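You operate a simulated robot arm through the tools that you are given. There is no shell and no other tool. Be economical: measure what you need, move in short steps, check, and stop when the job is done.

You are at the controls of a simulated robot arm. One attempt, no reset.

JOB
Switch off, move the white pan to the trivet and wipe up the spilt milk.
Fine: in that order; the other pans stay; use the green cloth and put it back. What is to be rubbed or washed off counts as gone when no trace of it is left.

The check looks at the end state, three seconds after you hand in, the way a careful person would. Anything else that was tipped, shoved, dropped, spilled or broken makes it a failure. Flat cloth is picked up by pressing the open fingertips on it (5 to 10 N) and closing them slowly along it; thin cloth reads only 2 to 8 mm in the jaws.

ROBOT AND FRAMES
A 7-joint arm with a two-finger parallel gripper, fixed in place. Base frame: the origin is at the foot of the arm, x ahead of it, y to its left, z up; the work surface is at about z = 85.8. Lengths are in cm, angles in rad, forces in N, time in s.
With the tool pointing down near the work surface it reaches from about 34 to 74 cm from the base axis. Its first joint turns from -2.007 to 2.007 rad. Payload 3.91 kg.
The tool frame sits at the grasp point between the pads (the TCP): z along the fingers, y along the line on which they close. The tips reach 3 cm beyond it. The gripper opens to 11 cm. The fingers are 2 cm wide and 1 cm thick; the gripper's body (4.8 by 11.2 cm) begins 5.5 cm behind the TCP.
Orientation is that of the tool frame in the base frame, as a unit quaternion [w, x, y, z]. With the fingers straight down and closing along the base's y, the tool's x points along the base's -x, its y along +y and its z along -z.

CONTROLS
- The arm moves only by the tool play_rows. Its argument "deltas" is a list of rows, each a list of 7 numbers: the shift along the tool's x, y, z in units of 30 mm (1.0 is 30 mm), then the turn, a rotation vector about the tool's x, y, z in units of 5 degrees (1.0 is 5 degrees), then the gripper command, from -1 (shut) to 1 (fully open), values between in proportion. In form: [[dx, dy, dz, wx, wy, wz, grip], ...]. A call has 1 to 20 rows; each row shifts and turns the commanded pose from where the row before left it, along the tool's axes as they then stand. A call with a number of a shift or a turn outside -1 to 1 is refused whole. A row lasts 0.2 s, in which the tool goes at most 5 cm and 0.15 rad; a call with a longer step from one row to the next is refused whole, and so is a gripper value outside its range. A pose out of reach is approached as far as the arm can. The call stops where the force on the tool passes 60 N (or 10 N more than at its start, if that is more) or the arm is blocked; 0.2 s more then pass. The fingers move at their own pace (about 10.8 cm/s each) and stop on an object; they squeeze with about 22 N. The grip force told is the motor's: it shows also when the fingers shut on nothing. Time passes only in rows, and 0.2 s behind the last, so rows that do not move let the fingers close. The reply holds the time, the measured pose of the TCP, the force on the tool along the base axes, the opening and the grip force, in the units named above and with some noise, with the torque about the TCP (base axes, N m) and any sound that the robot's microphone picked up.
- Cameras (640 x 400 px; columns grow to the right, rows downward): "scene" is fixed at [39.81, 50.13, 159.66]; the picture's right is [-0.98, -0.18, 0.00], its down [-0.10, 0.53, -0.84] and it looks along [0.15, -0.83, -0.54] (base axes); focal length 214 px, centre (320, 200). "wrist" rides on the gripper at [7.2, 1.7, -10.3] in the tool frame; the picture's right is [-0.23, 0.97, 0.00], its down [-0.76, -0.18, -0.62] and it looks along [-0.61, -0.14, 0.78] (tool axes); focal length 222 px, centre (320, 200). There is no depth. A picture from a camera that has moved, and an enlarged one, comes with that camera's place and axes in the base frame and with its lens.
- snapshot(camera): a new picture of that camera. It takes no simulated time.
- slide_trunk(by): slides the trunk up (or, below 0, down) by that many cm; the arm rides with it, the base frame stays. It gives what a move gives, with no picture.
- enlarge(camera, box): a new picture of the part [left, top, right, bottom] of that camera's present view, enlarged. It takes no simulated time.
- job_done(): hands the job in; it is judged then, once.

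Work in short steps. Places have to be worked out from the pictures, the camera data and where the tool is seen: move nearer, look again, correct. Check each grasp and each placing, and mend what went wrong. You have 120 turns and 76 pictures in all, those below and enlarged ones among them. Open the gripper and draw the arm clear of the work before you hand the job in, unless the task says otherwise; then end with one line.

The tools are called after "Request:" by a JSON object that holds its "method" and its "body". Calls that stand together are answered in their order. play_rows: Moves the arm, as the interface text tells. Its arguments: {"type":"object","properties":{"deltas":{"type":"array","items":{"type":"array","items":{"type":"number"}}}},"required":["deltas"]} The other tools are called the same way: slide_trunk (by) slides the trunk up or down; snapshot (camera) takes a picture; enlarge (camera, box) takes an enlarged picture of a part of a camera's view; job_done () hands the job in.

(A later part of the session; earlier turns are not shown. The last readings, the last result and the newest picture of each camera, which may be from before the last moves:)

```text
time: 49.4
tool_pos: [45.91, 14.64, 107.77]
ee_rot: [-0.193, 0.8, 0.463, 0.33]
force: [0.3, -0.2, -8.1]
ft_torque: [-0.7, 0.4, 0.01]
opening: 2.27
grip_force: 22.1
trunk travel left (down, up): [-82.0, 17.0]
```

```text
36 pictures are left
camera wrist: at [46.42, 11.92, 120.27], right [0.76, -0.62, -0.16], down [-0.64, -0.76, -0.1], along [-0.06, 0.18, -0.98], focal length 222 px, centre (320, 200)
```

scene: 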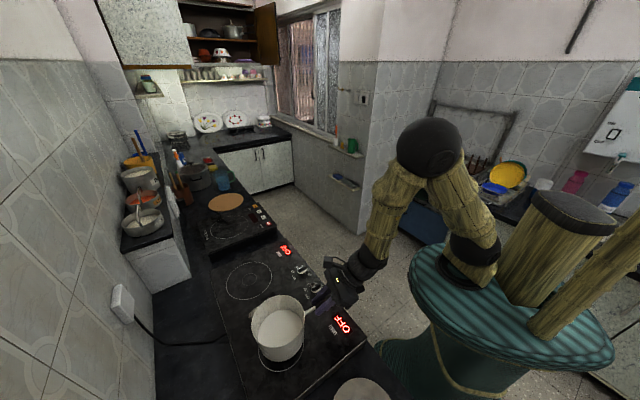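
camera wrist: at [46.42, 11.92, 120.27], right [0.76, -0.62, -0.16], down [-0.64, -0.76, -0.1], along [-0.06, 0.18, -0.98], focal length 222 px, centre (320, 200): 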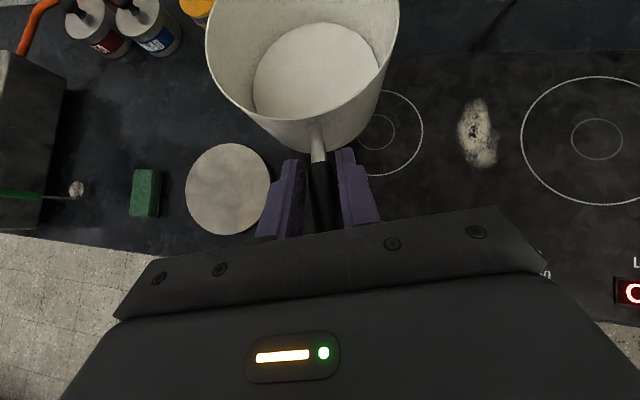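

Trivet is clear in view near (33.5, 29.5). Continue the swing by 50°.

Request:
{"method": "play_rows", "body": {"deltas": [[0, 0, 0, 0.2, 0, -0.2, -1], [0, 0, 0, 0.35, 0, -0.35, -1], [0, 0, 0, 0.5, 0, -0.5, -1], [0, 0, 0, 0.5, 0, -0.5, -1], [0, 0, 0, 0.5, 0, -0.5, -1], [0, 0, 0, 0.5, 0, -0.5, -1], [0, 0, 0, 0.5, 0, -0.5, -1], [0, 0, 0, 0.5, 0, -0.5, -1], [0, 0, 0, 0.5, 0, -0.5, -1], [0, 0, 0, 0.5, 0, -0.5, -1], [0, 0, 0, 0.5, 0, -0.5, -1], [0, 0, 0, 0.5, 0, -0.5, -1], [0, 0, 0, 0.5, 0, -0.5, -1], [0, 0, 0, 0.5, 0, -0.5, -1], [0, 0, 0, 0.35, 0, -0.35, -1], [0, 0, 0, 0.2, 0, -0.2, -1], [0, 0, 0, 0, 0, 0, -1]]}}

Request:
{"method": "snapshot", "body": {"camera": "wrist"}}

```text
time: 53.0
tool_pos: [45.82, 14.63, 108.01]
ee_rot: [-0.315, 0.528, 0.758, 0.217]
force: [-0.5, -0.7, -7.3]
ft_torque: [-0.72, -0.29, -0.03]
opening: 2.26
grip_force: 21.8
trunk travel left (down, up): [-82.0, 17.0]
```

```text
35 pictures are left
camera wrist: at [48.38, 13.16, 120.32], right [0.97, 0.19, -0.16], down [0.17, -0.98, -0.1], along [-0.18, 0.07, -0.98], focal length 222 px, centre (320, 200)
```

wrist: 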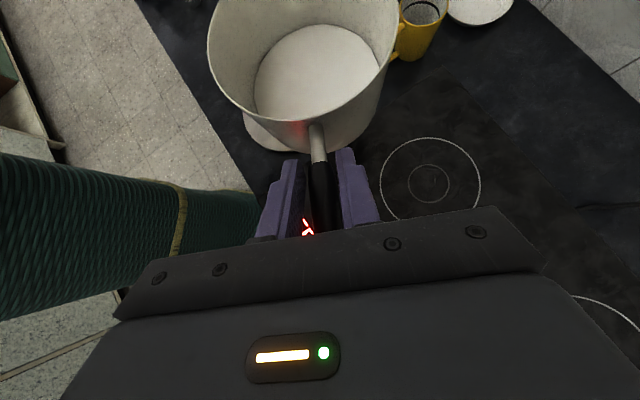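

Now translate so the pan centre goes over the trivet: TCP to about (38.0, 18.3).

Request:
{"method": "play_rows", "body": {"deltas": [[0.1, -0.12, 0.1, 0, 0, 0, -1], [0.18, -0.25, 0.18, 0, 0, 0, -1], [0.18, -0.25, 0.18, 0, 0, 0, -1], [0.18, -0.25, 0.18, 0, 0, 0, -1], [0.18, -0.25, 0.18, 0, 0, 0, -1], [0.18, -0.25, 0.18, 0, 0, 0, -1], [0.18, -0.25, 0.18, 0, 0, 0, -1], [0.18, -0.25, 0.18, 0, 0, 0, -1], [0.08, -0.15, 0.08, 0, 0, 0, -1], [0, 0, 0, 0, 0, 0, -1]]}}

Request:
{"method": "snapshot", "body": {"camera": "scene"}}

Request:
{"method": "snapshot", "body": {"camera": "wrist"}}

```text
time: 55.2
tool_pos: [38.31, 18.32, 107.98]
ee_rot: [-0.315, 0.529, 0.758, 0.218]
force: [0.9, 0.2, -7.1]
ft_torque: [-0.74, -0.3, 0.06]
opening: 2.25
grip_force: 22.6
trunk travel left (down, up): [-82.0, 17.0]
```

```text
34 pictures are left
```

scene: 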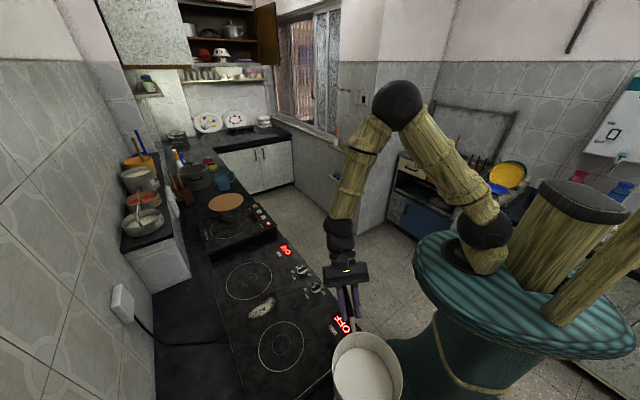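

```text
33 pictures are left
camera wrist: at [40.67, 16.78, 120.33], right [0.97, 0.19, -0.16], down [0.17, -0.98, -0.1], along [-0.18, 0.07, -0.98], focal length 222 px, centre (320, 200)
```

wrist: 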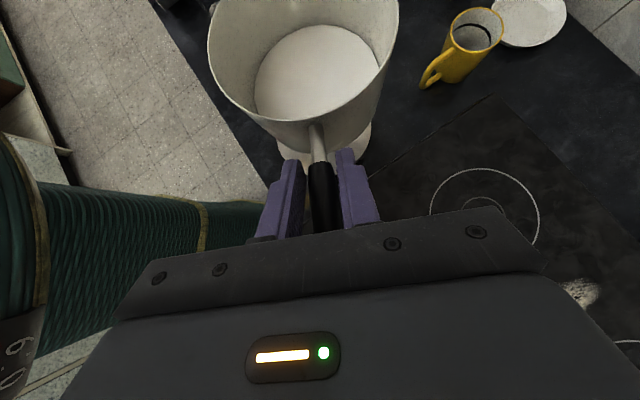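

Request:
{"method": "enlarge", "body": {"camera": "wrist", "box": [230, 60, 430, 200]}}

Request:
{"method": "enlarge", "body": {"camera": "scene", "box": [280, 290, 440, 400]}}

```text
2.86 times, centred on (330, 130) of wrist
camera zoom: at [40.67, 16.78, 120.33], right [0.97, 0.19, -0.16], down [0.17, -0.98, -0.1], along [-0.18, 0.07, -0.98], focal length 635 px, centre (291, 400)
```

zoom: 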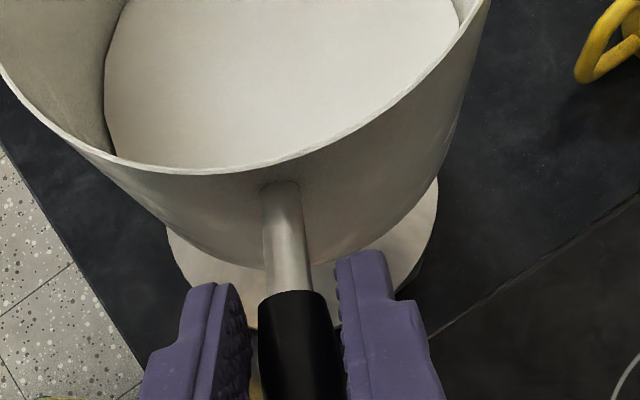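

```text
3.64 times, centred on (360, 345) of scene
camera zoom: at [39.81, 50.13, 159.66], right [-0.98, -0.18, 0.0], down [-0.1, 0.53, -0.84], along [0.15, -0.83, -0.54], focal length 780 px, centre (174, -327)
```

zoom: 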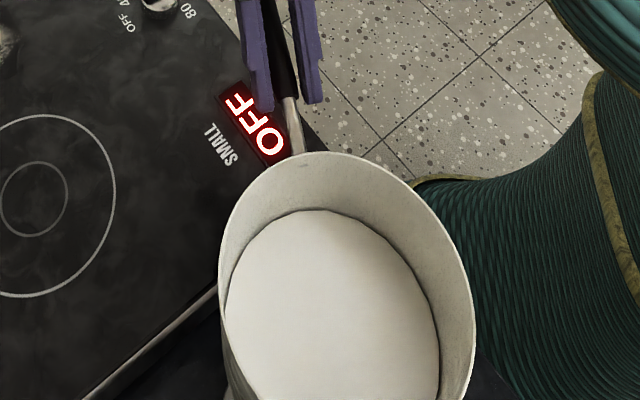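

Pan centre ≈(34.2, 29.4), trivet ≈(33.3, 30.1). Nudge by about (−0.8, +0.7) and lower 8 cm with the trunk, then re-check.

Request:
{"method": "play_rows", "body": {"deltas": [[0.11, -0.085, 0.11, 0, 0, 0, -1], [0.11, -0.085, 0.11, 0, 0, 0, -1], [0, 0, 0, 0, 0, 0, -1]]}}

Request:
{"method": "slide_trunk", "body": {"by": -8}}

Request:
{"method": "enlarge", "body": {"camera": "wrist", "box": [230, 60, 430, 200]}}

Request:
{"method": "enlarge", "body": {"camera": "scene", "box": [280, 290, 440, 400]}}

```text
time: 56.0
tool_pos: [37.48, 19.02, 108.02]
ee_rot: [-0.315, 0.528, 0.758, 0.218]
force: [0.2, -0.3, -8.3]
ft_torque: [-0.75, -0.31, 0.0]
opening: 2.23
grip_force: 22.2
trunk travel left (down, up): [-82.0, 17.0]
```

```text
time: 57.2
tool_pos: [37.35, 18.93, 100.02]
ee_rot: [-0.314, 0.528, 0.758, 0.218]
force: [0.1, -0.1, -8.1]
ft_torque: [-0.74, -0.27, 0.02]
opening: 2.27
grip_force: 21.7
trunk travel left (down, up): [-74.0, 25.0]
```

```text
2.86 times, centred on (330, 130) of wrist
camera zoom: at [39.81, 17.51, 112.35], right [0.97, 0.19, -0.16], down [0.17, -0.98, -0.1], along [-0.18, 0.07, -0.98], focal length 635 px, centre (291, 400)
```

zoom: 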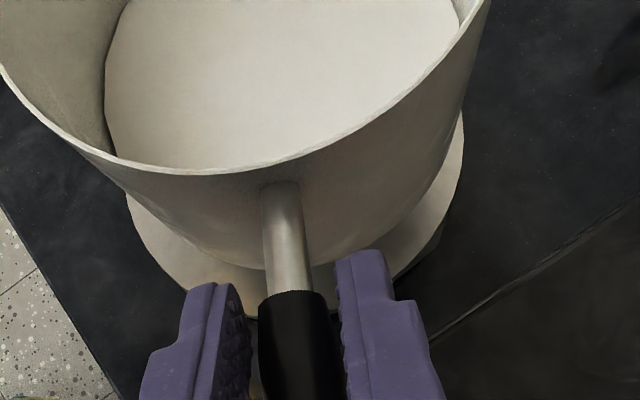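

```text
3.64 times, centred on (360, 345) of scene
camera zoom: at [39.81, 50.13, 159.66], right [-0.98, -0.18, 0.0], down [-0.1, 0.53, -0.84], along [0.15, -0.83, -0.54], focal length 780 px, centre (174, -327)
```

zoom: 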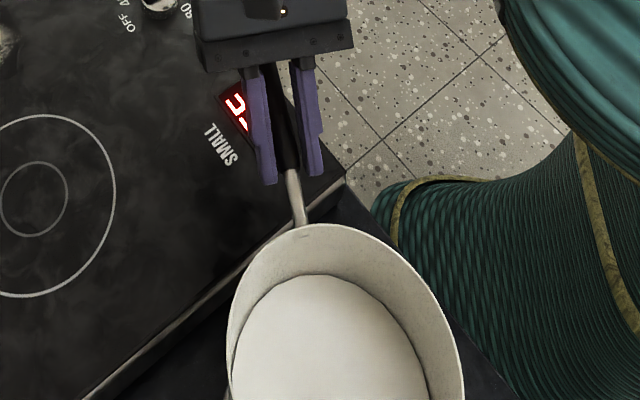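

Pan and trivet centres now agree within a few mm. Lower 3 cm, then finish in small steps watching force.

Request:
{"method": "slide_trunk", "body": {"by": -3}}

Request:
{"method": "slide_trunk", "body": {"by": -0.5}}

Request:
{"method": "enlarge", "body": {"camera": "wrist", "box": [230, 60, 430, 200]}}

```text
time: 58.0
tool_pos: [37.37, 18.96, 97.0]
ee_rot: [-0.315, 0.528, 0.758, 0.218]
force: [-0.9, 1.2, -7.9]
ft_torque: [-0.73, -0.29, 0.01]
opening: 2.26
grip_force: 21.8
trunk travel left (down, up): [-71.0, 28.0]
```

```text
time: 58.5
tool_pos: [37.37, 19.07, 96.48]
ee_rot: [-0.315, 0.528, 0.758, 0.218]
force: [0.1, -0.7, -7.5]
ft_torque: [-0.78, -0.24, -0.01]
opening: 2.27
grip_force: 21.8
trunk travel left (down, up): [-70.5, 28.5]
```

```text
2.86 times, centred on (330, 130) of wrist
camera zoom: at [39.81, 17.51, 108.85], right [0.97, 0.19, -0.16], down [0.17, -0.98, -0.1], along [-0.18, 0.07, -0.98], focal length 635 px, centre (291, 400)
```

zoom: 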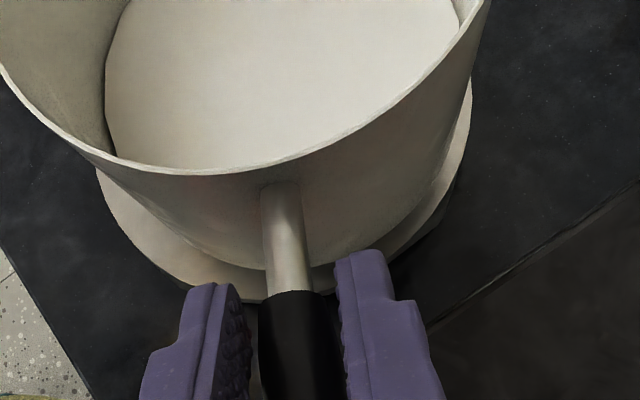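

Slightly far forward by ~3 mm; nudge back and lower in small steps until the weight transfers.

Request:
{"method": "play_rows", "body": {"deltas": [[-0.06, 0, -0.06, 0, 0, 0, -1], [0, 0, 0, 0, 0, 0, -1]]}}

Request:
{"method": "slide_trunk", "body": {"by": -0.5}}

Request:
{"method": "slide_trunk", "body": {"by": -0.4}}

```text
time: 59.1
tool_pos: [37.41, 18.74, 96.5]
ee_rot: [-0.316, 0.528, 0.758, 0.218]
force: [0.2, -0.4, -7.5]
ft_torque: [-0.75, -0.26, -0.01]
opening: 2.24
grip_force: 21.7
trunk travel left (down, up): [-70.5, 28.5]
```

```text
time: 59.6
tool_pos: [37.42, 18.63, 96.01]
ee_rot: [-0.315, 0.527, 0.759, 0.217]
force: [-0.1, -0.2, -7.3]
ft_torque: [-0.76, -0.3, -0.01]
opening: 2.28
grip_force: 22.0
trunk travel left (down, up): [-70.0, 29.0]
```

```text
time: 60.2
tool_pos: [37.39, 18.75, 95.63]
ee_rot: [-0.315, 0.528, 0.758, 0.218]
force: [-0.5, 0.6, -7.2]
ft_torque: [-0.77, -0.25, 0.03]
opening: 2.25
grip_force: 22.0
trunk travel left (down, up): [-69.6, 29.4]
```

Not touching yet; keep lowering.

Request:
{"method": "slide_trunk", "body": {"by": -0.4}}

Request:
{"method": "slide_trunk", "body": {"by": -0.4}}

Request:
{"method": "enlarge", "body": {"camera": "wrist", "box": [200, 40, 440, 200]}}

```text
time: 60.7
tool_pos: [37.52, 18.67, 95.29]
ee_rot: [-0.314, 0.528, 0.758, 0.218]
force: [0.1, 0.4, -6.9]
ft_torque: [-0.77, -0.28, -0.05]
opening: 2.26
grip_force: 21.7
trunk travel left (down, up): [-69.2, 29.8]
```

```text
time: 61.2
tool_pos: [37.47, 18.79, 94.88]
ee_rot: [-0.315, 0.528, 0.758, 0.217]
force: [-0.3, 0.4, -7.6]
ft_torque: [-0.75, -0.29, -0.02]
opening: 2.24
grip_force: 22.0
trunk travel left (down, up): [-68.8, 30.2]
```

```text
2.50 times, centred on (320, 120) of wrist
camera zoom: at [39.92, 17.28, 107.16], right [0.97, 0.19, -0.16], down [0.17, -0.98, -0.1], along [-0.18, 0.07, -0.98], focal length 555 px, centre (320, 400)
```

zoom: 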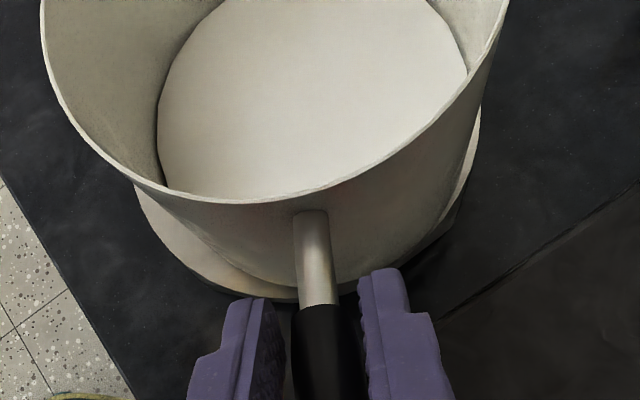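

Still hanging free. Visible trivet margins suggest shifting ~5 mm forward and ~3 mm left; apply and lower on.

Request:
{"method": "play_rows", "body": {"deltas": [[0.11, -0.1, 0.11, 0, 0, 0, -1], [0, 0, 0, 0, 0, 0, -1]]}}

Request:
{"method": "slide_trunk", "body": {"by": -0.4}}

Request:
{"method": "slide_trunk", "body": {"by": -0.4}}

Request:
{"method": "slide_trunk", "body": {"by": -0.3}}

Request:
{"method": "enlarge", "body": {"camera": "wrist", "box": [200, 40, 440, 200]}}

```text
time: 61.8
tool_pos: [36.87, 19.17, 94.78]
ee_rot: [-0.315, 0.528, 0.758, 0.218]
force: [-0.1, -0.2, -7.9]
ft_torque: [-0.76, -0.26, 0.02]
opening: 2.26
grip_force: 22.4
trunk travel left (down, up): [-68.8, 30.2]
```

```text
time: 62.4
tool_pos: [36.96, 19.08, 94.39]
ee_rot: [-0.315, 0.528, 0.758, 0.218]
force: [0.5, -0.6, -8.2]
ft_torque: [-0.75, -0.25, 0.0]
opening: 2.24
grip_force: 21.6
trunk travel left (down, up): [-68.4, 30.6]
```

```text
time: 62.9
tool_pos: [36.98, 19.19, 94.05]
ee_rot: [-0.315, 0.528, 0.758, 0.218]
force: [-0.6, 0.4, -7.0]
ft_torque: [-0.77, -0.28, 0.0]
opening: 2.27
grip_force: 22.6
trunk travel left (down, up): [-68.0, 31.0]
```

```text
time: 63.4
tool_pos: [37.03, 19.12, 93.69]
ee_rot: [-0.315, 0.527, 0.759, 0.217]
force: [0.2, -0.5, -5.6]
ft_torque: [-0.52, -0.21, -0.02]
opening: 2.28
grip_force: 22.4
trunk travel left (down, up): [-67.7, 31.3]
```

```text
2.50 times, centred on (320, 120) of wrist
camera zoom: at [39.43, 17.64, 106.06], right [0.97, 0.19, -0.16], down [0.17, -0.98, -0.1], along [-0.18, 0.07, -0.98], focal length 555 px, centre (320, 400)
```

zoom: 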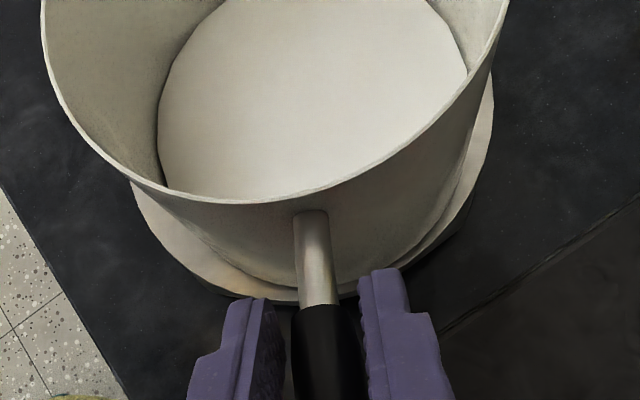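

First contact (load falling). Margins look even now. Lower a bit further until unloaded.

Request:
{"method": "slide_trunk", "body": {"by": -0.2}}

Request:
{"method": "slide_trunk", "body": {"by": -0.2}}

```text
time: 63.9
tool_pos: [36.88, 19.14, 93.7]
ee_rot: [-0.317, 0.527, 0.758, 0.218]
force: [1.2, -3.1, 2.3]
ft_torque: [0.57, 0.18, -0.08]
opening: 2.25
grip_force: 21.8
trunk travel left (down, up): [-67.5, 31.5]
```

```text
time: 64.4
tool_pos: [36.93, 19.14, 93.31]
ee_rot: [-0.315, 0.528, 0.758, 0.217]
force: [1.6, -3.0, 0.9]
ft_torque: [0.46, 0.13, -0.04]
opening: 2.26
grip_force: 22.3
trunk travel left (down, up): [-67.3, 31.7]
```

The pan's weight is on the trivet. Open gently.

Request:
{"method": "play_rows", "body": {"deltas": [[0, 0, 0, 0, 0, 0, -0.5], [0, 0, 0, 0, 0, 0, -0.3], [0, 0, 0, 0, 0, 0, 0], [0, 0, 0, 0, 0, 0, 0.2]]}}

Request:
{"method": "snapshot", "body": {"camera": "wrist"}}

```text
time: 65.4
tool_pos: [36.95, 19.15, 93.2]
ee_rot: [-0.315, 0.528, 0.758, 0.218]
force: [-0.7, -0.2, 1.1]
ft_torque: [-0.02, -0.01, 0.02]
opening: 6.58
grip_force: 0.1
trunk travel left (down, up): [-67.3, 31.7]
```

```text
25 pictures are left
camera wrist: at [39.41, 17.61, 105.68], right [0.97, 0.19, -0.16], down [0.17, -0.98, -0.1], along [-0.18, 0.07, -0.98], focal length 222 px, centre (320, 200)
```

wrist: 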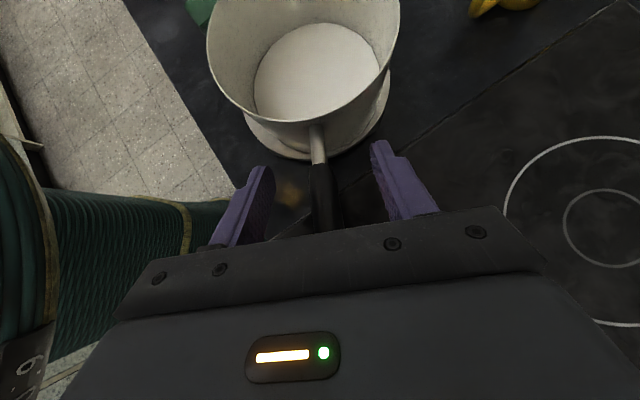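

The pan stands on the trivet. Raise straight up off the handle with the trunk, then turn the tool to point down.

Request:
{"method": "slide_trunk", "body": {"by": 20}}

Request:
{"method": "play_rows", "body": {"deltas": [[0, 0, 0, 0, -1, 0, 1], [0, 0, 0, 0, -1, 0, 1], [0, 0, 0, 0, -1, 0, 1], [0, 0, 0, 0, -1, 0, 1], [0, 0, 0, 0, -1, 0, 1], [0, 0, 0, 0, -1, 0, 1], [0, 0, 0, 0, -1, 0, 1], [0, 0, 0, 0, -1, 0, 1], [0, 0, 0, 0, -1, 0, 1], [0, 0, 0, 0, 0, 0, 1]]}}

Request:
{"method": "snapshot", "body": {"camera": "scene"}}

```text
time: 67.6
tool_pos: [36.91, 19.06, 113.33]
ee_rot: [-0.315, 0.528, 0.758, 0.217]
force: [-0.1, -1.3, 0.1]
ft_torque: [-0.01, 0.01, -0.01]
opening: 6.58
grip_force: 0.2
trunk travel left (down, up): [-87.3, 11.7]
```

```text
time: 69.8
tool_pos: [37.13, 18.7, 113.24]
ee_rot: [-0.001, 0.575, 0.818, -0.001]
force: [-0.6, -0.9, -0.7]
ft_torque: [-0.02, 0.02, 0.03]
opening: 10.99
grip_force: 0.0
trunk travel left (down, up): [-87.3, 11.7]
```

```text
24 pictures are left
```

scene: 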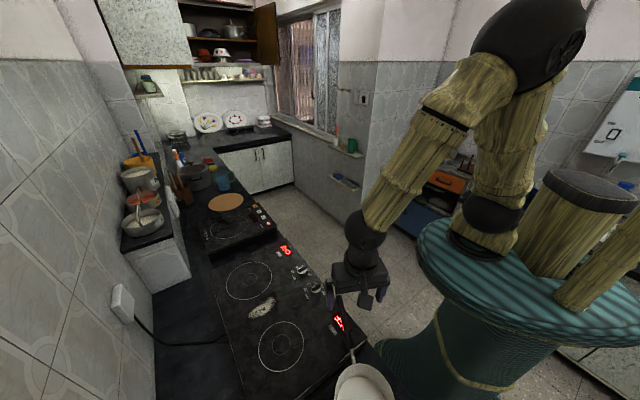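

Move over to the green cloth and align the jaws across its short side.

Request:
{"method": "play_rows", "body": {"deltas": [[0.92, -0.281, 0, 0, 0, 0, 1], [0.92, -0.281, 0, 0, 0, 0, 1], [0.92, -0.281, 0, 0, 0, 0, 1], [0.92, -0.281, 0, 0, 0, 0, 1], [0.92, -0.281, 0, 0, 0, 0, 1], [0.92, -0.281, 0, 0, 0, 0, 1], [0.92, -0.281, 0, 0, 0, 0, 1], [0.92, -0.281, 0, 0, 0, 0, 1], [0.92, -0.281, 0, 0, 0, 0, 1], [0, 0, 0, 0, 0, 1, 1], [0, 0, 0, 0, 0, 1, 1], [0, 0, 0, 0, 0, 1, 1], [0, 0, 0, 0, 0, 1, 1], [0, 0, 0, 0, 0, 1, 1], [0, 0, 0, 0, 0, 1, 1], [0, 0, 0, 0, 0, 1, 1], [0, 0, 0, 0, 0, 1, 1], [0, 0, 0, 0, 0, 1, 1], [0, 0, 0, 0, 0, 1, 1], [0, 0, 0, 0, 0, 1, 1]]}}

Request:
{"method": "snapshot", "body": {"camera": "wrist"}}

```text
time: 74.0
tool_pos: [21.23, 39.67, 113.4]
ee_rot: [-0.001, 0.886, 0.463, -0.002]
force: [0.3, 0.7, 0.3]
ft_torque: [0.02, -0.01, -0.01]
opening: 10.99
grip_force: 0.1
trunk travel left (down, up): [-87.3, 11.7]
```

```text
23 pictures are left
camera wrist: at [26.91, 44.75, 123.6], right [0.67, -0.74, 0.0], down [-0.58, -0.52, 0.62], along [-0.46, -0.42, -0.78], focal length 222 px, centre (320, 200)
```

wrist: 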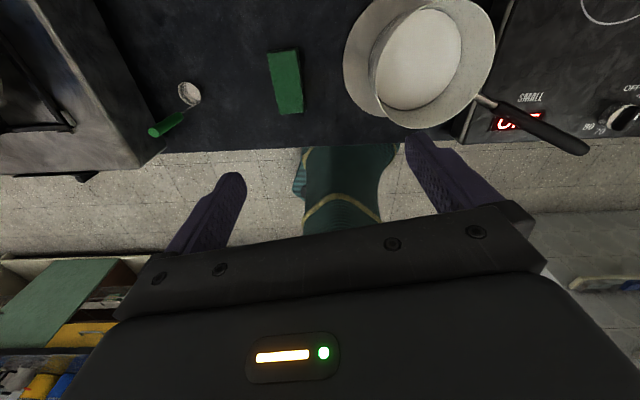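

Cloth centre ≈(18.4, 43.5), long axis at 45°, about 8 × 4 cm. Align and come down over it with a 7 cm opening.

Request:
{"method": "play_rows", "body": {"deltas": [[0, 0, 0, 0, 0, 1, 0.3], [0, 0, 0, 0, 0, 1, 0.3], [0.1, -0.77, 0, 0, 0, 0, 0.3], [0.1, -0.77, 0, 0, 0, 0, 0.3], [0, 0, 0.9, 0, 0, 0, 0.3], [0, 0, 0.9, 0, 0, 0, 0.3], [0, 0, 0.9, 0, 0, 0, 0.3], [0, 0, 0.9, 0, 0, 0, 0.3], [0, 0, 0.9, 0, 0, 0, 0.3], [0, 0, 0, 0, 0, 0, 0.3]]}}

Request:
{"method": "snapshot", "body": {"camera": "wrist"}}

```text
time: 76.2
tool_pos: [18.35, 43.6, 99.98]
ee_rot: [0.0, 0.923, 0.385, -0.001]
force: [-0.5, 0.6, 0.4]
ft_torque: [0.01, 0.01, -0.01]
opening: 7.19
grip_force: 0.0
trunk travel left (down, up): [-87.3, 11.7]
```

```text
22 pictures are left
camera wrist: at [24.69, 47.46, 110.15], right [0.53, -0.85, 0.0], down [-0.66, -0.42, 0.62], along [-0.53, -0.33, -0.78], focal length 222 px, centre (320, 200)
```

wrist: 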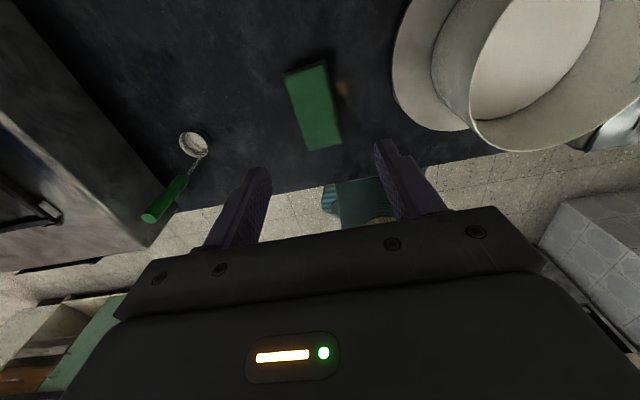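

Aligned within 5 mm. Trim, set opening ~2.8 cm (inside the cloth's width) and lower close to it.

Request:
{"method": "play_rows", "body": {"deltas": [[0.14, -0.09, 0.6, 0, 0, 0, -0.48], [0, 0, 0.9, 0, 0, 0, -0.48], [0, 0, 0.9, 0, 0, 0, -0.48], [0, 0, 0.2, 0, 0, 0, -0.48], [0, 0, 0, 0, 0, 0, -0.48]]}}

Request:
{"method": "play_rows", "body": {"deltas": [[0, 0, 0.1, 0, 0, 0, -0.48], [0, 0, 0.1, 0, 0, 0, -0.48], [0, 0, 0, 0, 0, 0, -0.48]]}}

Request:
{"method": "snapshot", "body": {"camera": "wrist"}}

```text
time: 77.4
tool_pos: [18.4, 43.97, 91.86]
ee_rot: [-0.001, 0.923, 0.385, -0.001]
force: [0.1, -0.1, 0.9]
ft_torque: [-0.04, -0.01, 0.0]
opening: 2.87
grip_force: 0.1
trunk travel left (down, up): [-87.3, 11.7]
```

```text
time: 78.2
tool_pos: [18.5, 43.95, 91.42]
ee_rot: [0.0, 0.923, 0.385, -0.001]
force: [0.6, 0.1, 0.3]
ft_torque: [-0.04, 0.01, 0.01]
opening: 2.86
grip_force: 0.1
trunk travel left (down, up): [-87.3, 11.7]
```

```text
21 pictures are left
camera wrist: at [24.9, 47.82, 101.66], right [0.53, -0.85, 0.0], down [-0.66, -0.42, 0.63], along [-0.53, -0.33, -0.78], focal length 222 px, centre (320, 200)
```

wrist: 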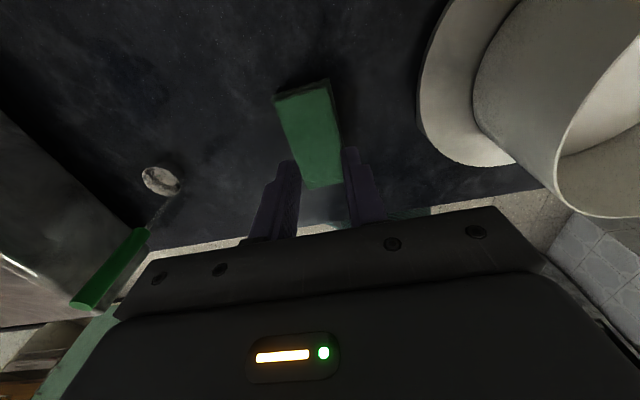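

No contact yet; the cloth's centre lies ~1.7 cm further along tool x. Shift and lower stepwise to contact.

Request:
{"method": "play_rows", "body": {"deltas": [[0.3, -0.07, 0, 0, 0, 0, -0.48], [0.25, 0, 0, 0, 0, 0, -0.48], [0, 0, 0.12, 0, 0, 0, -0.48], [0, 0, 0.1, 0, 0, 0, -0.48], [0, 0, 0, 0, 0, 0, -0.48]]}}

Request:
{"method": "play_rows", "body": {"deltas": [[0, 0, 0.1, 0, 0, 0, -0.48], [0, 0, 0.07, 0, 0, 0, -0.48], [0, 0, 0, 0, 0, 0, -0.48]]}}

```text
time: 79.4
tool_pos: [19.42, 45.22, 90.75]
ee_rot: [-0.001, 0.922, 0.386, -0.001]
force: [-0.7, 0.1, 0.6]
ft_torque: [-0.01, -0.05, 0.02]
opening: 2.82
grip_force: 0.1
trunk travel left (down, up): [-87.3, 11.7]
```

```text
time: 80.2
tool_pos: [19.49, 45.16, 90.35]
ee_rot: [0.0, 0.923, 0.385, -0.001]
force: [0.9, -0.3, -0.1]
ft_torque: [0.03, -0.01, -0.02]
opening: 2.87
grip_force: 0.0
trunk travel left (down, up): [-87.3, 11.7]
```

Still above it (tips at ~87.3). Continue in 2–3 mm steps.

Request:
{"method": "play_rows", "body": {"deltas": [[0, 0, 0.08, 0, 0, 0, -0.48], [0, 0, 0, 0, 0, 0, -0.48]]}}

Request:
{"method": "play_rows", "body": {"deltas": [[0, 0, 0.07, 0, 0, 0, -0.48], [0, 0, 0, 0, 0, 0, -0.48]]}}

Request:
{"method": "play_rows", "body": {"deltas": [[0, 0, 0.06, 0, 0, 0, -0.48], [0, 0, 0, 0, 0, 0, -0.48]]}}

```text
time: 80.8
tool_pos: [19.44, 45.08, 90.07]
ee_rot: [0.0, 0.923, 0.385, -0.001]
force: [-0.4, 0.2, 0.9]
ft_torque: [-0.02, 0.02, 0.0]
opening: 2.86
grip_force: 0.1
trunk travel left (down, up): [-87.3, 11.7]
```

```text
time: 81.4
tool_pos: [19.37, 45.22, 89.86]
ee_rot: [-0.001, 0.923, 0.385, -0.001]
force: [0.3, 1.0, -0.3]
ft_torque: [0.0, -0.02, 0.0]
opening: 2.85
grip_force: 0.1
trunk travel left (down, up): [-87.3, 11.7]
```

```text
time: 82.0
tool_pos: [19.38, 45.22, 89.71]
ee_rot: [-0.001, 0.923, 0.385, -0.001]
force: [-0.3, -0.6, 0.2]
ft_torque: [-0.04, 0.01, 0.03]
opening: 2.84
grip_force: 0.1
trunk travel left (down, up): [-87.3, 11.7]
```

Request:
{"method": "play_rows", "body": {"deltas": [[0, 0, 0.06, 0, 0, 0, -0.48], [0, 0, 0, 0, 0, 0, -0.48]]}}

Request:
{"method": "play_rows", "body": {"deltas": [[0, 0, 0.06, 0, 0, 0, -0.48], [0, 0, 0, 0, 0, 0, -0.48]]}}

Request:
{"method": "snapshot", "body": {"camera": "wrist"}}

```text
time: 82.6
tool_pos: [19.33, 45.33, 89.42]
ee_rot: [-0.001, 0.923, 0.385, -0.001]
force: [0.2, 0.5, -0.2]
ft_torque: [0.0, 0.01, 0.0]
opening: 2.85
grip_force: 0.0
trunk travel left (down, up): [-87.3, 11.7]
```

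```text
time: 83.2
tool_pos: [19.36, 45.35, 89.19]
ee_rot: [-0.001, 0.923, 0.385, -0.001]
force: [0.2, 0.5, -0.8]
ft_torque: [-0.02, 0.0, 0.01]
opening: 2.86
grip_force: 0.1
trunk travel left (down, up): [-87.3, 11.7]
```

```text
20 pictures are left
camera wrist: at [25.78, 49.16, 99.53], right [0.53, -0.85, 0.0], down [-0.66, -0.42, 0.62], along [-0.53, -0.33, -0.78], focal length 222 px, centre (320, 200)
```

wrist: 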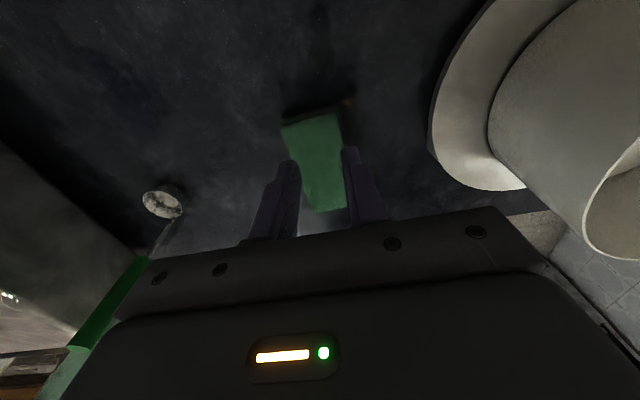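

Tips are 4 mm above the counter at the cloth. Lower further for contact.

Request:
{"method": "play_rows", "body": {"deltas": [[0, 0, 0.06, 0, 0, 0, -0.48], [0, 0, 0, 0, 0, 0, -0.48]]}}

Request:
{"method": "play_rows", "body": {"deltas": [[0, 0, 0.05, 0, 0, 0, -0.48], [0, 0, 0, 0, 0, 0, -0.48]]}}

```text
time: 83.8
tool_pos: [19.41, 45.32, 88.99]
ee_rot: [-0.001, 0.923, 0.385, -0.002]
force: [-0.6, 0.2, 1.1]
ft_torque: [-0.02, 0.04, -0.02]
opening: 2.87
grip_force: 0.0
trunk travel left (down, up): [-87.3, 11.7]
```

```text
time: 84.4
tool_pos: [19.5, 45.19, 88.97]
ee_rot: [0.0, 0.923, 0.385, -0.002]
force: [0.4, 0.2, 0.5]
ft_torque: [-0.02, -0.01, -0.02]
opening: 2.86
grip_force: 0.0
trunk travel left (down, up): [-87.3, 11.7]
```

Request:
{"method": "play_rows", "body": {"deltas": [[0, 0, 0.06, 0, 0, 0, -0.48], [0, 0, 0, 0, 0, 0, -0.48]]}}

Request:
{"method": "play_rows", "body": {"deltas": [[0, 0, 0.06, 0, 0, 0, -0.48], [0, 0, 0, 0, 0, 0, -0.48]]}}

```text
time: 85.0
tool_pos: [19.36, 45.3, 88.87]
ee_rot: [0.0, 0.923, 0.385, -0.001]
force: [-0.1, 0.4, 0.3]
ft_torque: [0.0, 0.01, -0.03]
opening: 2.88
grip_force: 0.3
trunk travel left (down, up): [-87.3, 11.7]
```

```text
time: 85.6
tool_pos: [19.61, 45.2, 88.61]
ee_rot: [-0.001, 0.923, 0.385, -0.001]
force: [-0.4, 1.2, 0.4]
ft_torque: [0.01, 0.01, -0.01]
opening: 2.86
grip_force: 0.1
trunk travel left (down, up): [-87.3, 11.7]
```

Request:
{"method": "play_rows", "body": {"deltas": [[0, 0, 0.06, 0, 0, 0, -0.48], [0, 0, 0, 0, 0, 0, -0.48]]}}

Request:
{"method": "play_rows", "body": {"deltas": [[0, 0, 0.05, 0, 0, 0, -0.48], [0, 0, 0, 0, 0, 0, -0.48]]}}

```text
time: 86.2
tool_pos: [19.47, 45.29, 88.36]
ee_rot: [-0.001, 0.923, 0.385, -0.001]
force: [-0.3, -0.1, -0.4]
ft_torque: [0.0, -0.02, 0.01]
opening: 2.84
grip_force: 0.0
trunk travel left (down, up): [-87.3, 11.7]
```

```text
time: 86.8
tool_pos: [19.35, 45.27, 88.18]
ee_rot: [-0.001, 0.923, 0.386, -0.001]
force: [-0.5, 0.1, -0.6]
ft_torque: [0.04, 0.02, -0.01]
opening: 2.85
grip_force: 0.0
trunk travel left (down, up): [-87.3, 11.7]
```

No contact at z 85.2, so the counter is lower than assumed (hob top is likely the 85.8 surface). Re-derived with a counter at ~83.5, the cloth is centred near (17.8, 44.1). I shift back there and continue down.

Request:
{"method": "play_rows", "body": {"deltas": [[-0.3, -0.1, 0, 0, 0, 0, -0.36], [-0.3, 0, 0, 0, 0, 0, -0.36], [0, 0, 0.1, 0, 0, 0, -0.36], [0, 0, 0.1, 0, 0, 0, -0.36], [0, 0, 0, 0, 0, 0, -0.36]]}}

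Request:
{"method": "play_rows", "body": {"deltas": [[0, 0, 0.1, 0, 0, 0, -0.36], [0, 0, 0, 0, 0, 0, -0.36]]}}

Request:
{"method": "snapshot", "body": {"camera": "wrist"}}

```text
time: 88.0
tool_pos: [17.94, 44.28, 87.73]
ee_rot: [0.0, 0.923, 0.385, -0.001]
force: [0.5, -0.2, 0.3]
ft_torque: [-0.04, 0.01, 0.03]
opening: 3.51
grip_force: 0.0
trunk travel left (down, up): [-87.3, 11.7]
```

```text
time: 88.6
tool_pos: [17.96, 44.14, 87.35]
ee_rot: [-0.001, 0.923, 0.384, -0.001]
force: [-0.5, -0.2, -0.6]
ft_torque: [-0.01, -0.02, 0.0]
opening: 3.51
grip_force: 0.0
trunk travel left (down, up): [-87.3, 11.7]
```

```text
19 pictures are left
camera wrist: at [24.42, 48.15, 97.61], right [0.53, -0.85, 0.0], down [-0.66, -0.42, 0.63], along [-0.53, -0.33, -0.78], focal length 222 px, centre (320, 200)
```

wrist: 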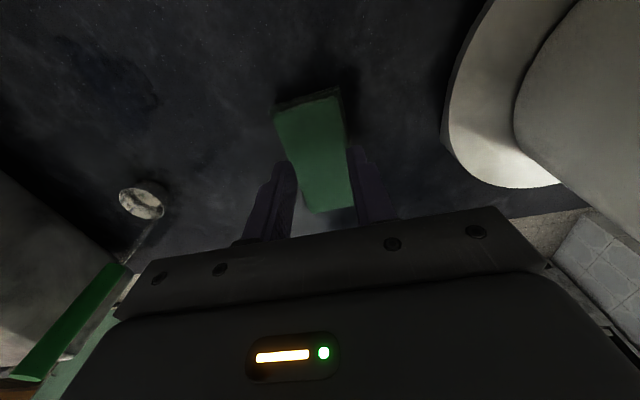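

Cloth is centred under the tips. Continue down in 2–3 mm steps watching force.

Request:
{"method": "play_rows", "body": {"deltas": [[0, 0, 0.1, 0, 0, 0, -0.36], [0, 0, 0, 0, 0, 0, -0.36]]}}

Request:
{"method": "play_rows", "body": {"deltas": [[0, 0, 0.08, 0, 0, 0, -0.36], [0, 0, 0, 0, 0, 0, -0.36]]}}

Request:
{"method": "play_rows", "body": {"deltas": [[0, 0, 0.08, 0, 0, 0, -0.36], [0, 0, 0, 0, 0, 0, -0.36]]}}

```text
time: 89.2
tool_pos: [17.88, 44.1, 87.13]
ee_rot: [0.0, 0.923, 0.385, -0.002]
force: [0.2, -0.3, 0.1]
ft_torque: [0.02, 0.01, 0.0]
opening: 3.5
grip_force: 0.0
trunk travel left (down, up): [-87.3, 11.7]
```

```text
time: 89.8
tool_pos: [17.9, 44.19, 86.84]
ee_rot: [-0.001, 0.923, 0.385, -0.001]
force: [0.2, 0.5, -0.1]
ft_torque: [0.0, -0.01, -0.01]
opening: 3.51
grip_force: 0.0
trunk travel left (down, up): [-87.3, 11.7]
```

```text
time: 90.4
tool_pos: [18.01, 44.3, 86.57]
ee_rot: [0.0, 0.923, 0.385, -0.001]
force: [1.0, 0.3, -0.6]
ft_torque: [-0.02, 0.0, 0.03]
opening: 3.53
grip_force: 0.1
trunk travel left (down, up): [-87.3, 11.7]
```

Request:
{"method": "play_rows", "body": {"deltas": [[0, 0, 0.08, 0, 0, 0, -0.36], [0, 0, 0, 0, 0, 0, -0.36]]}}

Request:
{"method": "play_rows", "body": {"deltas": [[0, 0, 0.08, 0, 0, 0, -0.36], [0, 0, 0, 0, 0, 0, -0.36]]}}

Request:
{"method": "play_rows", "body": {"deltas": [[0, 0, 0.08, 0, 0, 0, -0.36], [0, 0, 0, 0, 0, 0, -0.36]]}}

```text
time: 91.0
tool_pos: [17.9, 44.41, 86.39]
ee_rot: [-0.001, 0.923, 0.385, -0.001]
force: [0.2, -0.6, -0.8]
ft_torque: [0.01, 0.0, 0.02]
opening: 3.55
grip_force: 0.0
trunk travel left (down, up): [-87.3, 11.7]
```

```text
time: 91.6
tool_pos: [17.91, 44.32, 86.25]
ee_rot: [0.0, 0.923, 0.385, -0.002]
force: [-0.1, -0.7, 0.7]
ft_torque: [-0.01, 0.03, 0.0]
opening: 3.5
grip_force: 0.1
trunk travel left (down, up): [-87.3, 11.7]
```

```text
time: 92.2
tool_pos: [17.85, 44.29, 85.96]
ee_rot: [0.0, 0.923, 0.385, -0.001]
force: [0.6, 0.7, -0.1]
ft_torque: [-0.03, -0.03, 0.01]
opening: 3.5
grip_force: 0.0
trunk travel left (down, up): [-87.3, 11.7]
```

Request:
{"method": "play_rows", "body": {"deltas": [[0, 0, 0.09, 0, 0, 0, -0.36], [0, 0, 0, 0, 0, 0, -0.36]]}}

Request:
{"method": "play_rows", "body": {"deltas": [[0, 0, 0.08, 0, 0, 0, -0.36], [0, 0, 0, 0, 0, 0, -0.36]]}}

Request:
{"method": "snapshot", "body": {"camera": "wrist"}}

```text
time: 92.8
tool_pos: [18.0, 44.24, 85.73]
ee_rot: [0.0, 0.923, 0.386, -0.001]
force: [-0.4, 0.0, -0.5]
ft_torque: [-0.03, -0.01, -0.04]
opening: 3.51
grip_force: 0.0
trunk travel left (down, up): [-87.3, 11.7]
```

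```text
time: 93.4
tool_pos: [17.94, 44.21, 85.47]
ee_rot: [-0.001, 0.923, 0.385, -0.001]
force: [-0.1, -0.1, 18.7]
ft_torque: [-0.04, 0.01, 0.03]
opening: 3.5
grip_force: 0.2
trunk travel left (down, up): [-87.3, 11.7]
```

```text
18 pictures are left
camera wrist: at [24.31, 48.13, 95.82], right [0.53, -0.85, 0.0], down [-0.66, -0.42, 0.62], along [-0.53, -0.33, -0.78], focal length 222 px, centre (320, 200)
```

wrist: 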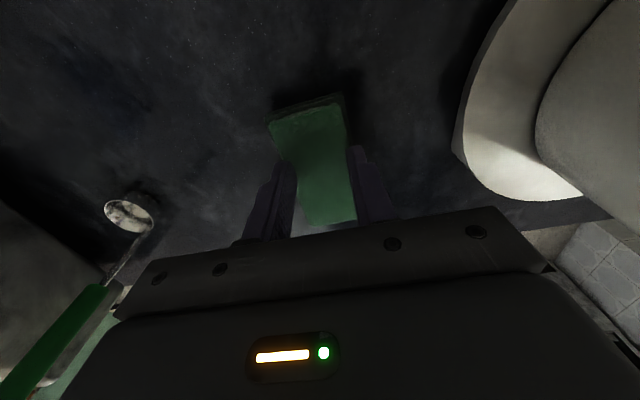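

Contact at tip z≈82.5 with 18.7 N. Ease to ~8 N and close slowly.

Request:
{"method": "play_rows", "body": {"deltas": [[0, 0, -0.02, 0, 0, 0, -0.36], [0, 0, 0, 0, 0, 0, -0.36]]}}

Request:
{"method": "play_rows", "body": {"deltas": [[0, 0, 0, 0, 0, 0, -0.41], [0, 0, 0, 0, 0, 0, -0.46], [0, 0, 0, 0, 0, 0, -0.51], [0, 0, 0, 0, 0, 0, -0.56], [0, 0, 0, 0, 0, 0, -0.61], [0, 0, 0, 0, 0, 0, -0.66], [0, 0, 0, 0, 0, 0, -0.71], [0, 0, 0, 0, 0, 0, -0.76], [0, 0, 0, 0, 0, 0, -0.81], [0, 0, 0, 0, 0, 0, -0.86], [0, 0, 0, 0, 0, 0, -0.91], [0, 0, 0, 0, 0, 0, -0.95], [0, 0, 0, 0, 0, 0, -1], [0, 0, 0, 0, 0, 0, -1], [0, 0, 0, 0, 0, 0, -1]]}}

Request:
{"method": "snapshot", "body": {"camera": "wrist"}}

```text
time: 94.0
tool_pos: [17.89, 44.21, 85.51]
ee_rot: [-0.001, 0.923, 0.385, -0.001]
force: [-0.1, 1.6, 21.9]
ft_torque: [0.02, -0.04, -0.03]
opening: 3.48
grip_force: 0.1
trunk travel left (down, up): [-87.3, 11.7]
```

```text
time: 97.2
tool_pos: [17.89, 44.05, 85.51]
ee_rot: [-0.001, 0.923, 0.385, 0.0]
force: [4.6, -5.4, 32.0]
ft_torque: [-0.18, -0.14, 0.02]
opening: 0.0
grip_force: 21.7
trunk travel left (down, up): [-87.3, 11.7]
```

```text
17 pictures are left
camera wrist: at [24.32, 47.97, 95.78], right [0.53, -0.85, 0.0], down [-0.66, -0.42, 0.62], along [-0.53, -0.33, -0.78], focal length 222 px, centre (320, 200)
```

wrist: 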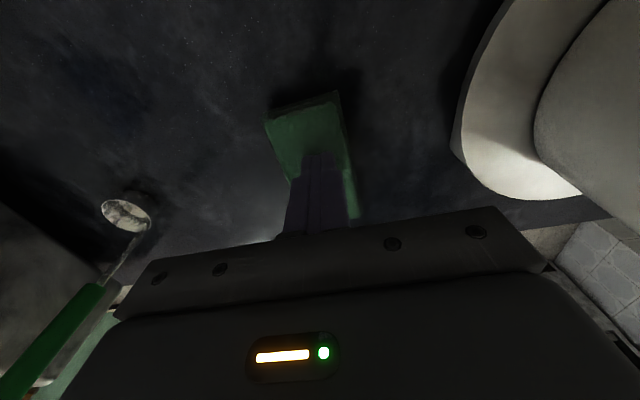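

The tips slid over the pad — it behaves like a thicker folded cloth. Instead straddle it by its sides: rise, open to ~7 cm, come down beside it.

Request:
{"method": "play_rows", "body": {"deltas": [[0, 0, -0.3, 0, 0, 0, -1], [0, 0, -0.4, 0, 0, 0, 0], [0, 0, 0, 0, 0, 0, 0.3], [0, 0, 0, 0, 0, 0, 0.3], [0, 0, 0.35, 0, 0, 0, 0.3], [0, 0, 0.25, 0, 0, 0, 0.3], [0, 0, 0, 0, 0, 0, 0.3]]}}

Request:
{"method": "play_rows", "body": {"deltas": [[0, 0, 0.1, 0, 0, 0, 0.3], [0, 0, 0, 0, 0, 0, 0.3]]}}

Request:
{"method": "play_rows", "body": {"deltas": [[0, 0, 0.08, 0, 0, 0, 0.3], [0, 0, 0, 0, 0, 0, 0.3]]}}

Request:
{"method": "snapshot", "body": {"camera": "wrist"}}

```text
time: 98.8
tool_pos: [17.93, 44.1, 85.67]
ee_rot: [-0.001, 0.923, 0.385, -0.002]
force: [0.2, 0.3, 0.3]
ft_torque: [0.0, 0.0, 0.0]
opening: 7.14
grip_force: 0.1
trunk travel left (down, up): [-87.3, 11.7]
```

```text
time: 99.4
tool_pos: [17.91, 44.11, 85.41]
ee_rot: [-0.001, 0.923, 0.384, -0.001]
force: [-0.9, -0.3, -0.1]
ft_torque: [-0.02, 0.01, 0.0]
opening: 7.15
grip_force: 0.0
trunk travel left (down, up): [-87.3, 11.7]
```

```text
time: 100.0
tool_pos: [17.92, 44.12, 85.17]
ee_rot: [-0.001, 0.922, 0.386, 0.0]
force: [1.2, -0.1, 0.4]
ft_torque: [-0.02, 0.0, -0.01]
opening: 7.13
grip_force: 0.0
trunk travel left (down, up): [-87.3, 11.7]
```

```text
16 pictures are left
camera wrist: at [24.32, 48.09, 95.36], right [0.53, -0.85, 0.0], down [-0.66, -0.42, 0.62], along [-0.53, -0.33, -0.78], focal length 222 px, centre (320, 200)
```

wrist: 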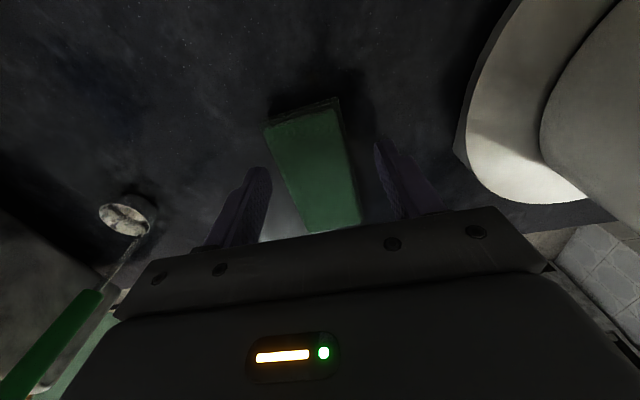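

Fingers are on either side, now below the cloth's top. Lower ~5 mm more and close on the sides.

Request:
{"method": "play_rows", "body": {"deltas": [[0, 0, 0.09, 0, 0, 0, 0.3], [0, 0, 0, 0, 0, 0, 0.3]]}}

Request:
{"method": "play_rows", "body": {"deltas": [[0, 0, 0.09, 0, 0, 0, 0.3], [0, 0, 0, 0, 0, 0, 0.3]]}}

```text
time: 100.6
tool_pos: [17.92, 44.09, 84.79]
ee_rot: [0.0, 0.923, 0.385, -0.002]
force: [0.2, -0.1, 1.0]
ft_torque: [0.01, 0.0, 0.0]
opening: 7.14
grip_force: 0.0
trunk travel left (down, up): [-87.3, 11.7]
```

```text
time: 101.2
tool_pos: [17.86, 44.02, 84.42]
ee_rot: [0.0, 0.923, 0.385, -0.002]
force: [-0.6, 0.3, 0.7]
ft_torque: [0.01, -0.01, 0.0]
opening: 7.15
grip_force: 0.1
trunk travel left (down, up): [-87.3, 11.7]
```

Request:
{"method": "play_rows", "body": {"deltas": [[0, 0, 0, 0, 0, 0, 0.1], [0, 0, 0, 0, 0, 0, -0.05], [0, 0, 0, 0, 0, 0, -0.15], [0, 0, 0, 0, 0, 0, -0.25], [0, 0, 0, 0, 0, 0, -0.35], [0, 0, 0, 0, 0, 0, -0.45], [0, 0, 0, 0, 0, 0, -0.55], [0, 0, 0, 0, 0, 0, -0.65], [0, 0, 0, 0, 0, 0, -0.8], [0, 0, 0, 0, 0, 0, -1], [0, 0, 0, 0, 0, 0, -1]]}}

Request:
{"method": "snapshot", "body": {"camera": "wrist"}}

```text
time: 103.6
tool_pos: [17.92, 44.13, 84.43]
ee_rot: [0.0, 0.923, 0.385, -0.002]
force: [-0.5, -0.2, 0.6]
ft_torque: [-0.04, 0.03, 0.02]
opening: 4.7
grip_force: 22.0
trunk travel left (down, up): [-87.3, 11.7]
```

```text
15 pictures are left
camera wrist: at [24.35, 48.04, 94.77], right [0.53, -0.85, 0.0], down [-0.66, -0.42, 0.62], along [-0.53, -0.33, -0.78], focal length 222 px, centre (320, 200)
```

wrist: 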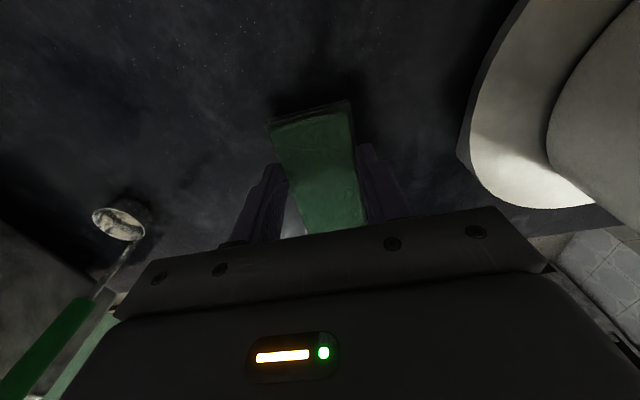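

Cloth gripped across its 4.7 cm width (22 N). Lift and check it comes along, with a look at pan and trivet too.

Request:
{"method": "play_rows", "body": {"deltas": [[0, 0, -0.3, 0, 0, 0, -1], [0, 0, -0.7, 0, 0, 0, -1], [0, 0, -1, 0, 0, 0, -1], [0, 0, -1, 0, 0, 0, -1], [0, 0, -1, 0, 0, 0, -1], [0, 0, -1, 0, 0, 0, -1], [0, 0, -1, 0, 0, 0, -1], [0, 0, -1, 0, 0, 0, -1], [0, 0, -1, 0, 0, 0, -1], [0, 0, -1, 0, 0, 0, -1], [0, 0, 0, 0, 0, 0, -1]]}}

Request:
{"method": "snapshot", "body": {"camera": "wrist"}}

```text
time: 106.0
tool_pos: [17.94, 44.25, 111.61]
ee_rot: [0.0, 0.923, 0.386, -0.002]
force: [0.1, -1.0, -0.9]
ft_torque: [0.02, 0.0, -0.03]
opening: 4.67
grip_force: 21.9
trunk travel left (down, up): [-87.3, 11.7]
```

```text
14 pictures are left
camera wrist: at [24.29, 48.13, 121.84], right [0.53, -0.85, 0.0], down [-0.66, -0.42, 0.63], along [-0.53, -0.33, -0.78], focal length 222 px, centre (320, 200)
```

wrist: 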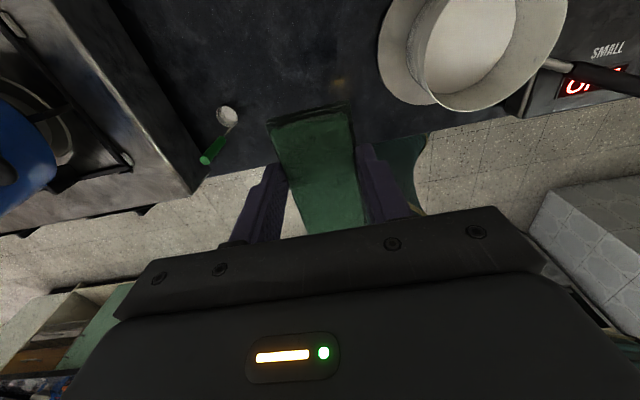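

Cloth held. On the way to the spill I pass over the pan and look straight down at it to judge how it sits on the trivet.

Request:
{"method": "play_rows", "body": {"deltas": [[-0.1, 0.86, -0.25, 0, 0, 0, -1], [-0.1, 0.86, -0.25, 0, 0, 0, -1], [-0.1, 0.86, -0.25, 0, 0, 0, -1], [-0.1, 0.86, -0.25, 0, 0, 0, -1], [-0.1, 0.86, -0.25, 0, 0, 0, -1], [-0.1, 0.86, -0.25, 0, 0, 0, -1], [-0.1, 0.86, -0.25, 0, 0, 0, -1], [-0.1, 0.86, -0.25, 0, 0, 0, -1], [0, 0, 0, 0, 0, 0, -1]]}}

Request:
{"method": "snapshot", "body": {"camera": "wrist"}}

```text
time: 108.0
tool_pos: [30.85, 27.94, 117.78]
ee_rot: [0.0, 0.923, 0.384, -0.001]
force: [0.6, 0.3, 0.1]
ft_torque: [-0.02, 0.0, 0.01]
opening: 4.69
grip_force: 22.2
trunk travel left (down, up): [-87.3, 11.7]
```

```text
13 pictures are left
camera wrist: at [37.35, 31.87, 128.03], right [0.53, -0.85, 0.0], down [-0.66, -0.42, 0.62], along [-0.53, -0.33, -0.78], focal length 222 px, centre (320, 200)
```

wrist: 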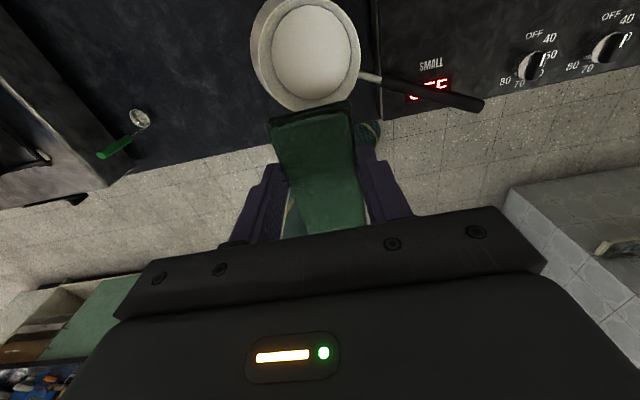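

Request:
{"method": "enlarge", "body": {"camera": "wrist", "box": [220, 0, 400, 115]}}

```text
3.48 times, centred on (310, 58) of wrist
camera zoom: at [37.35, 31.87, 128.03], right [0.53, -0.85, 0.0], down [-0.66, -0.42, 0.62], along [-0.53, -0.33, -0.78], focal length 773 px, centre (355, 696)
```

zoom: 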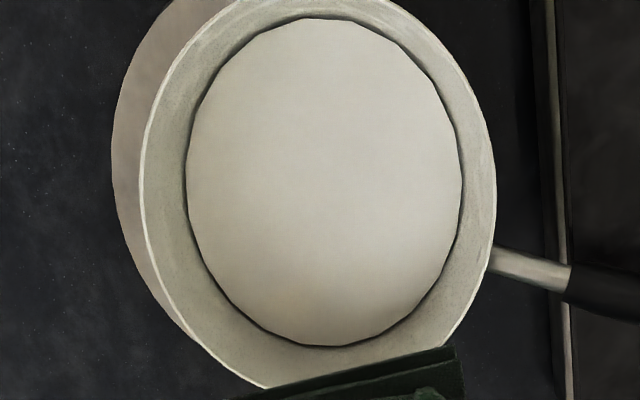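

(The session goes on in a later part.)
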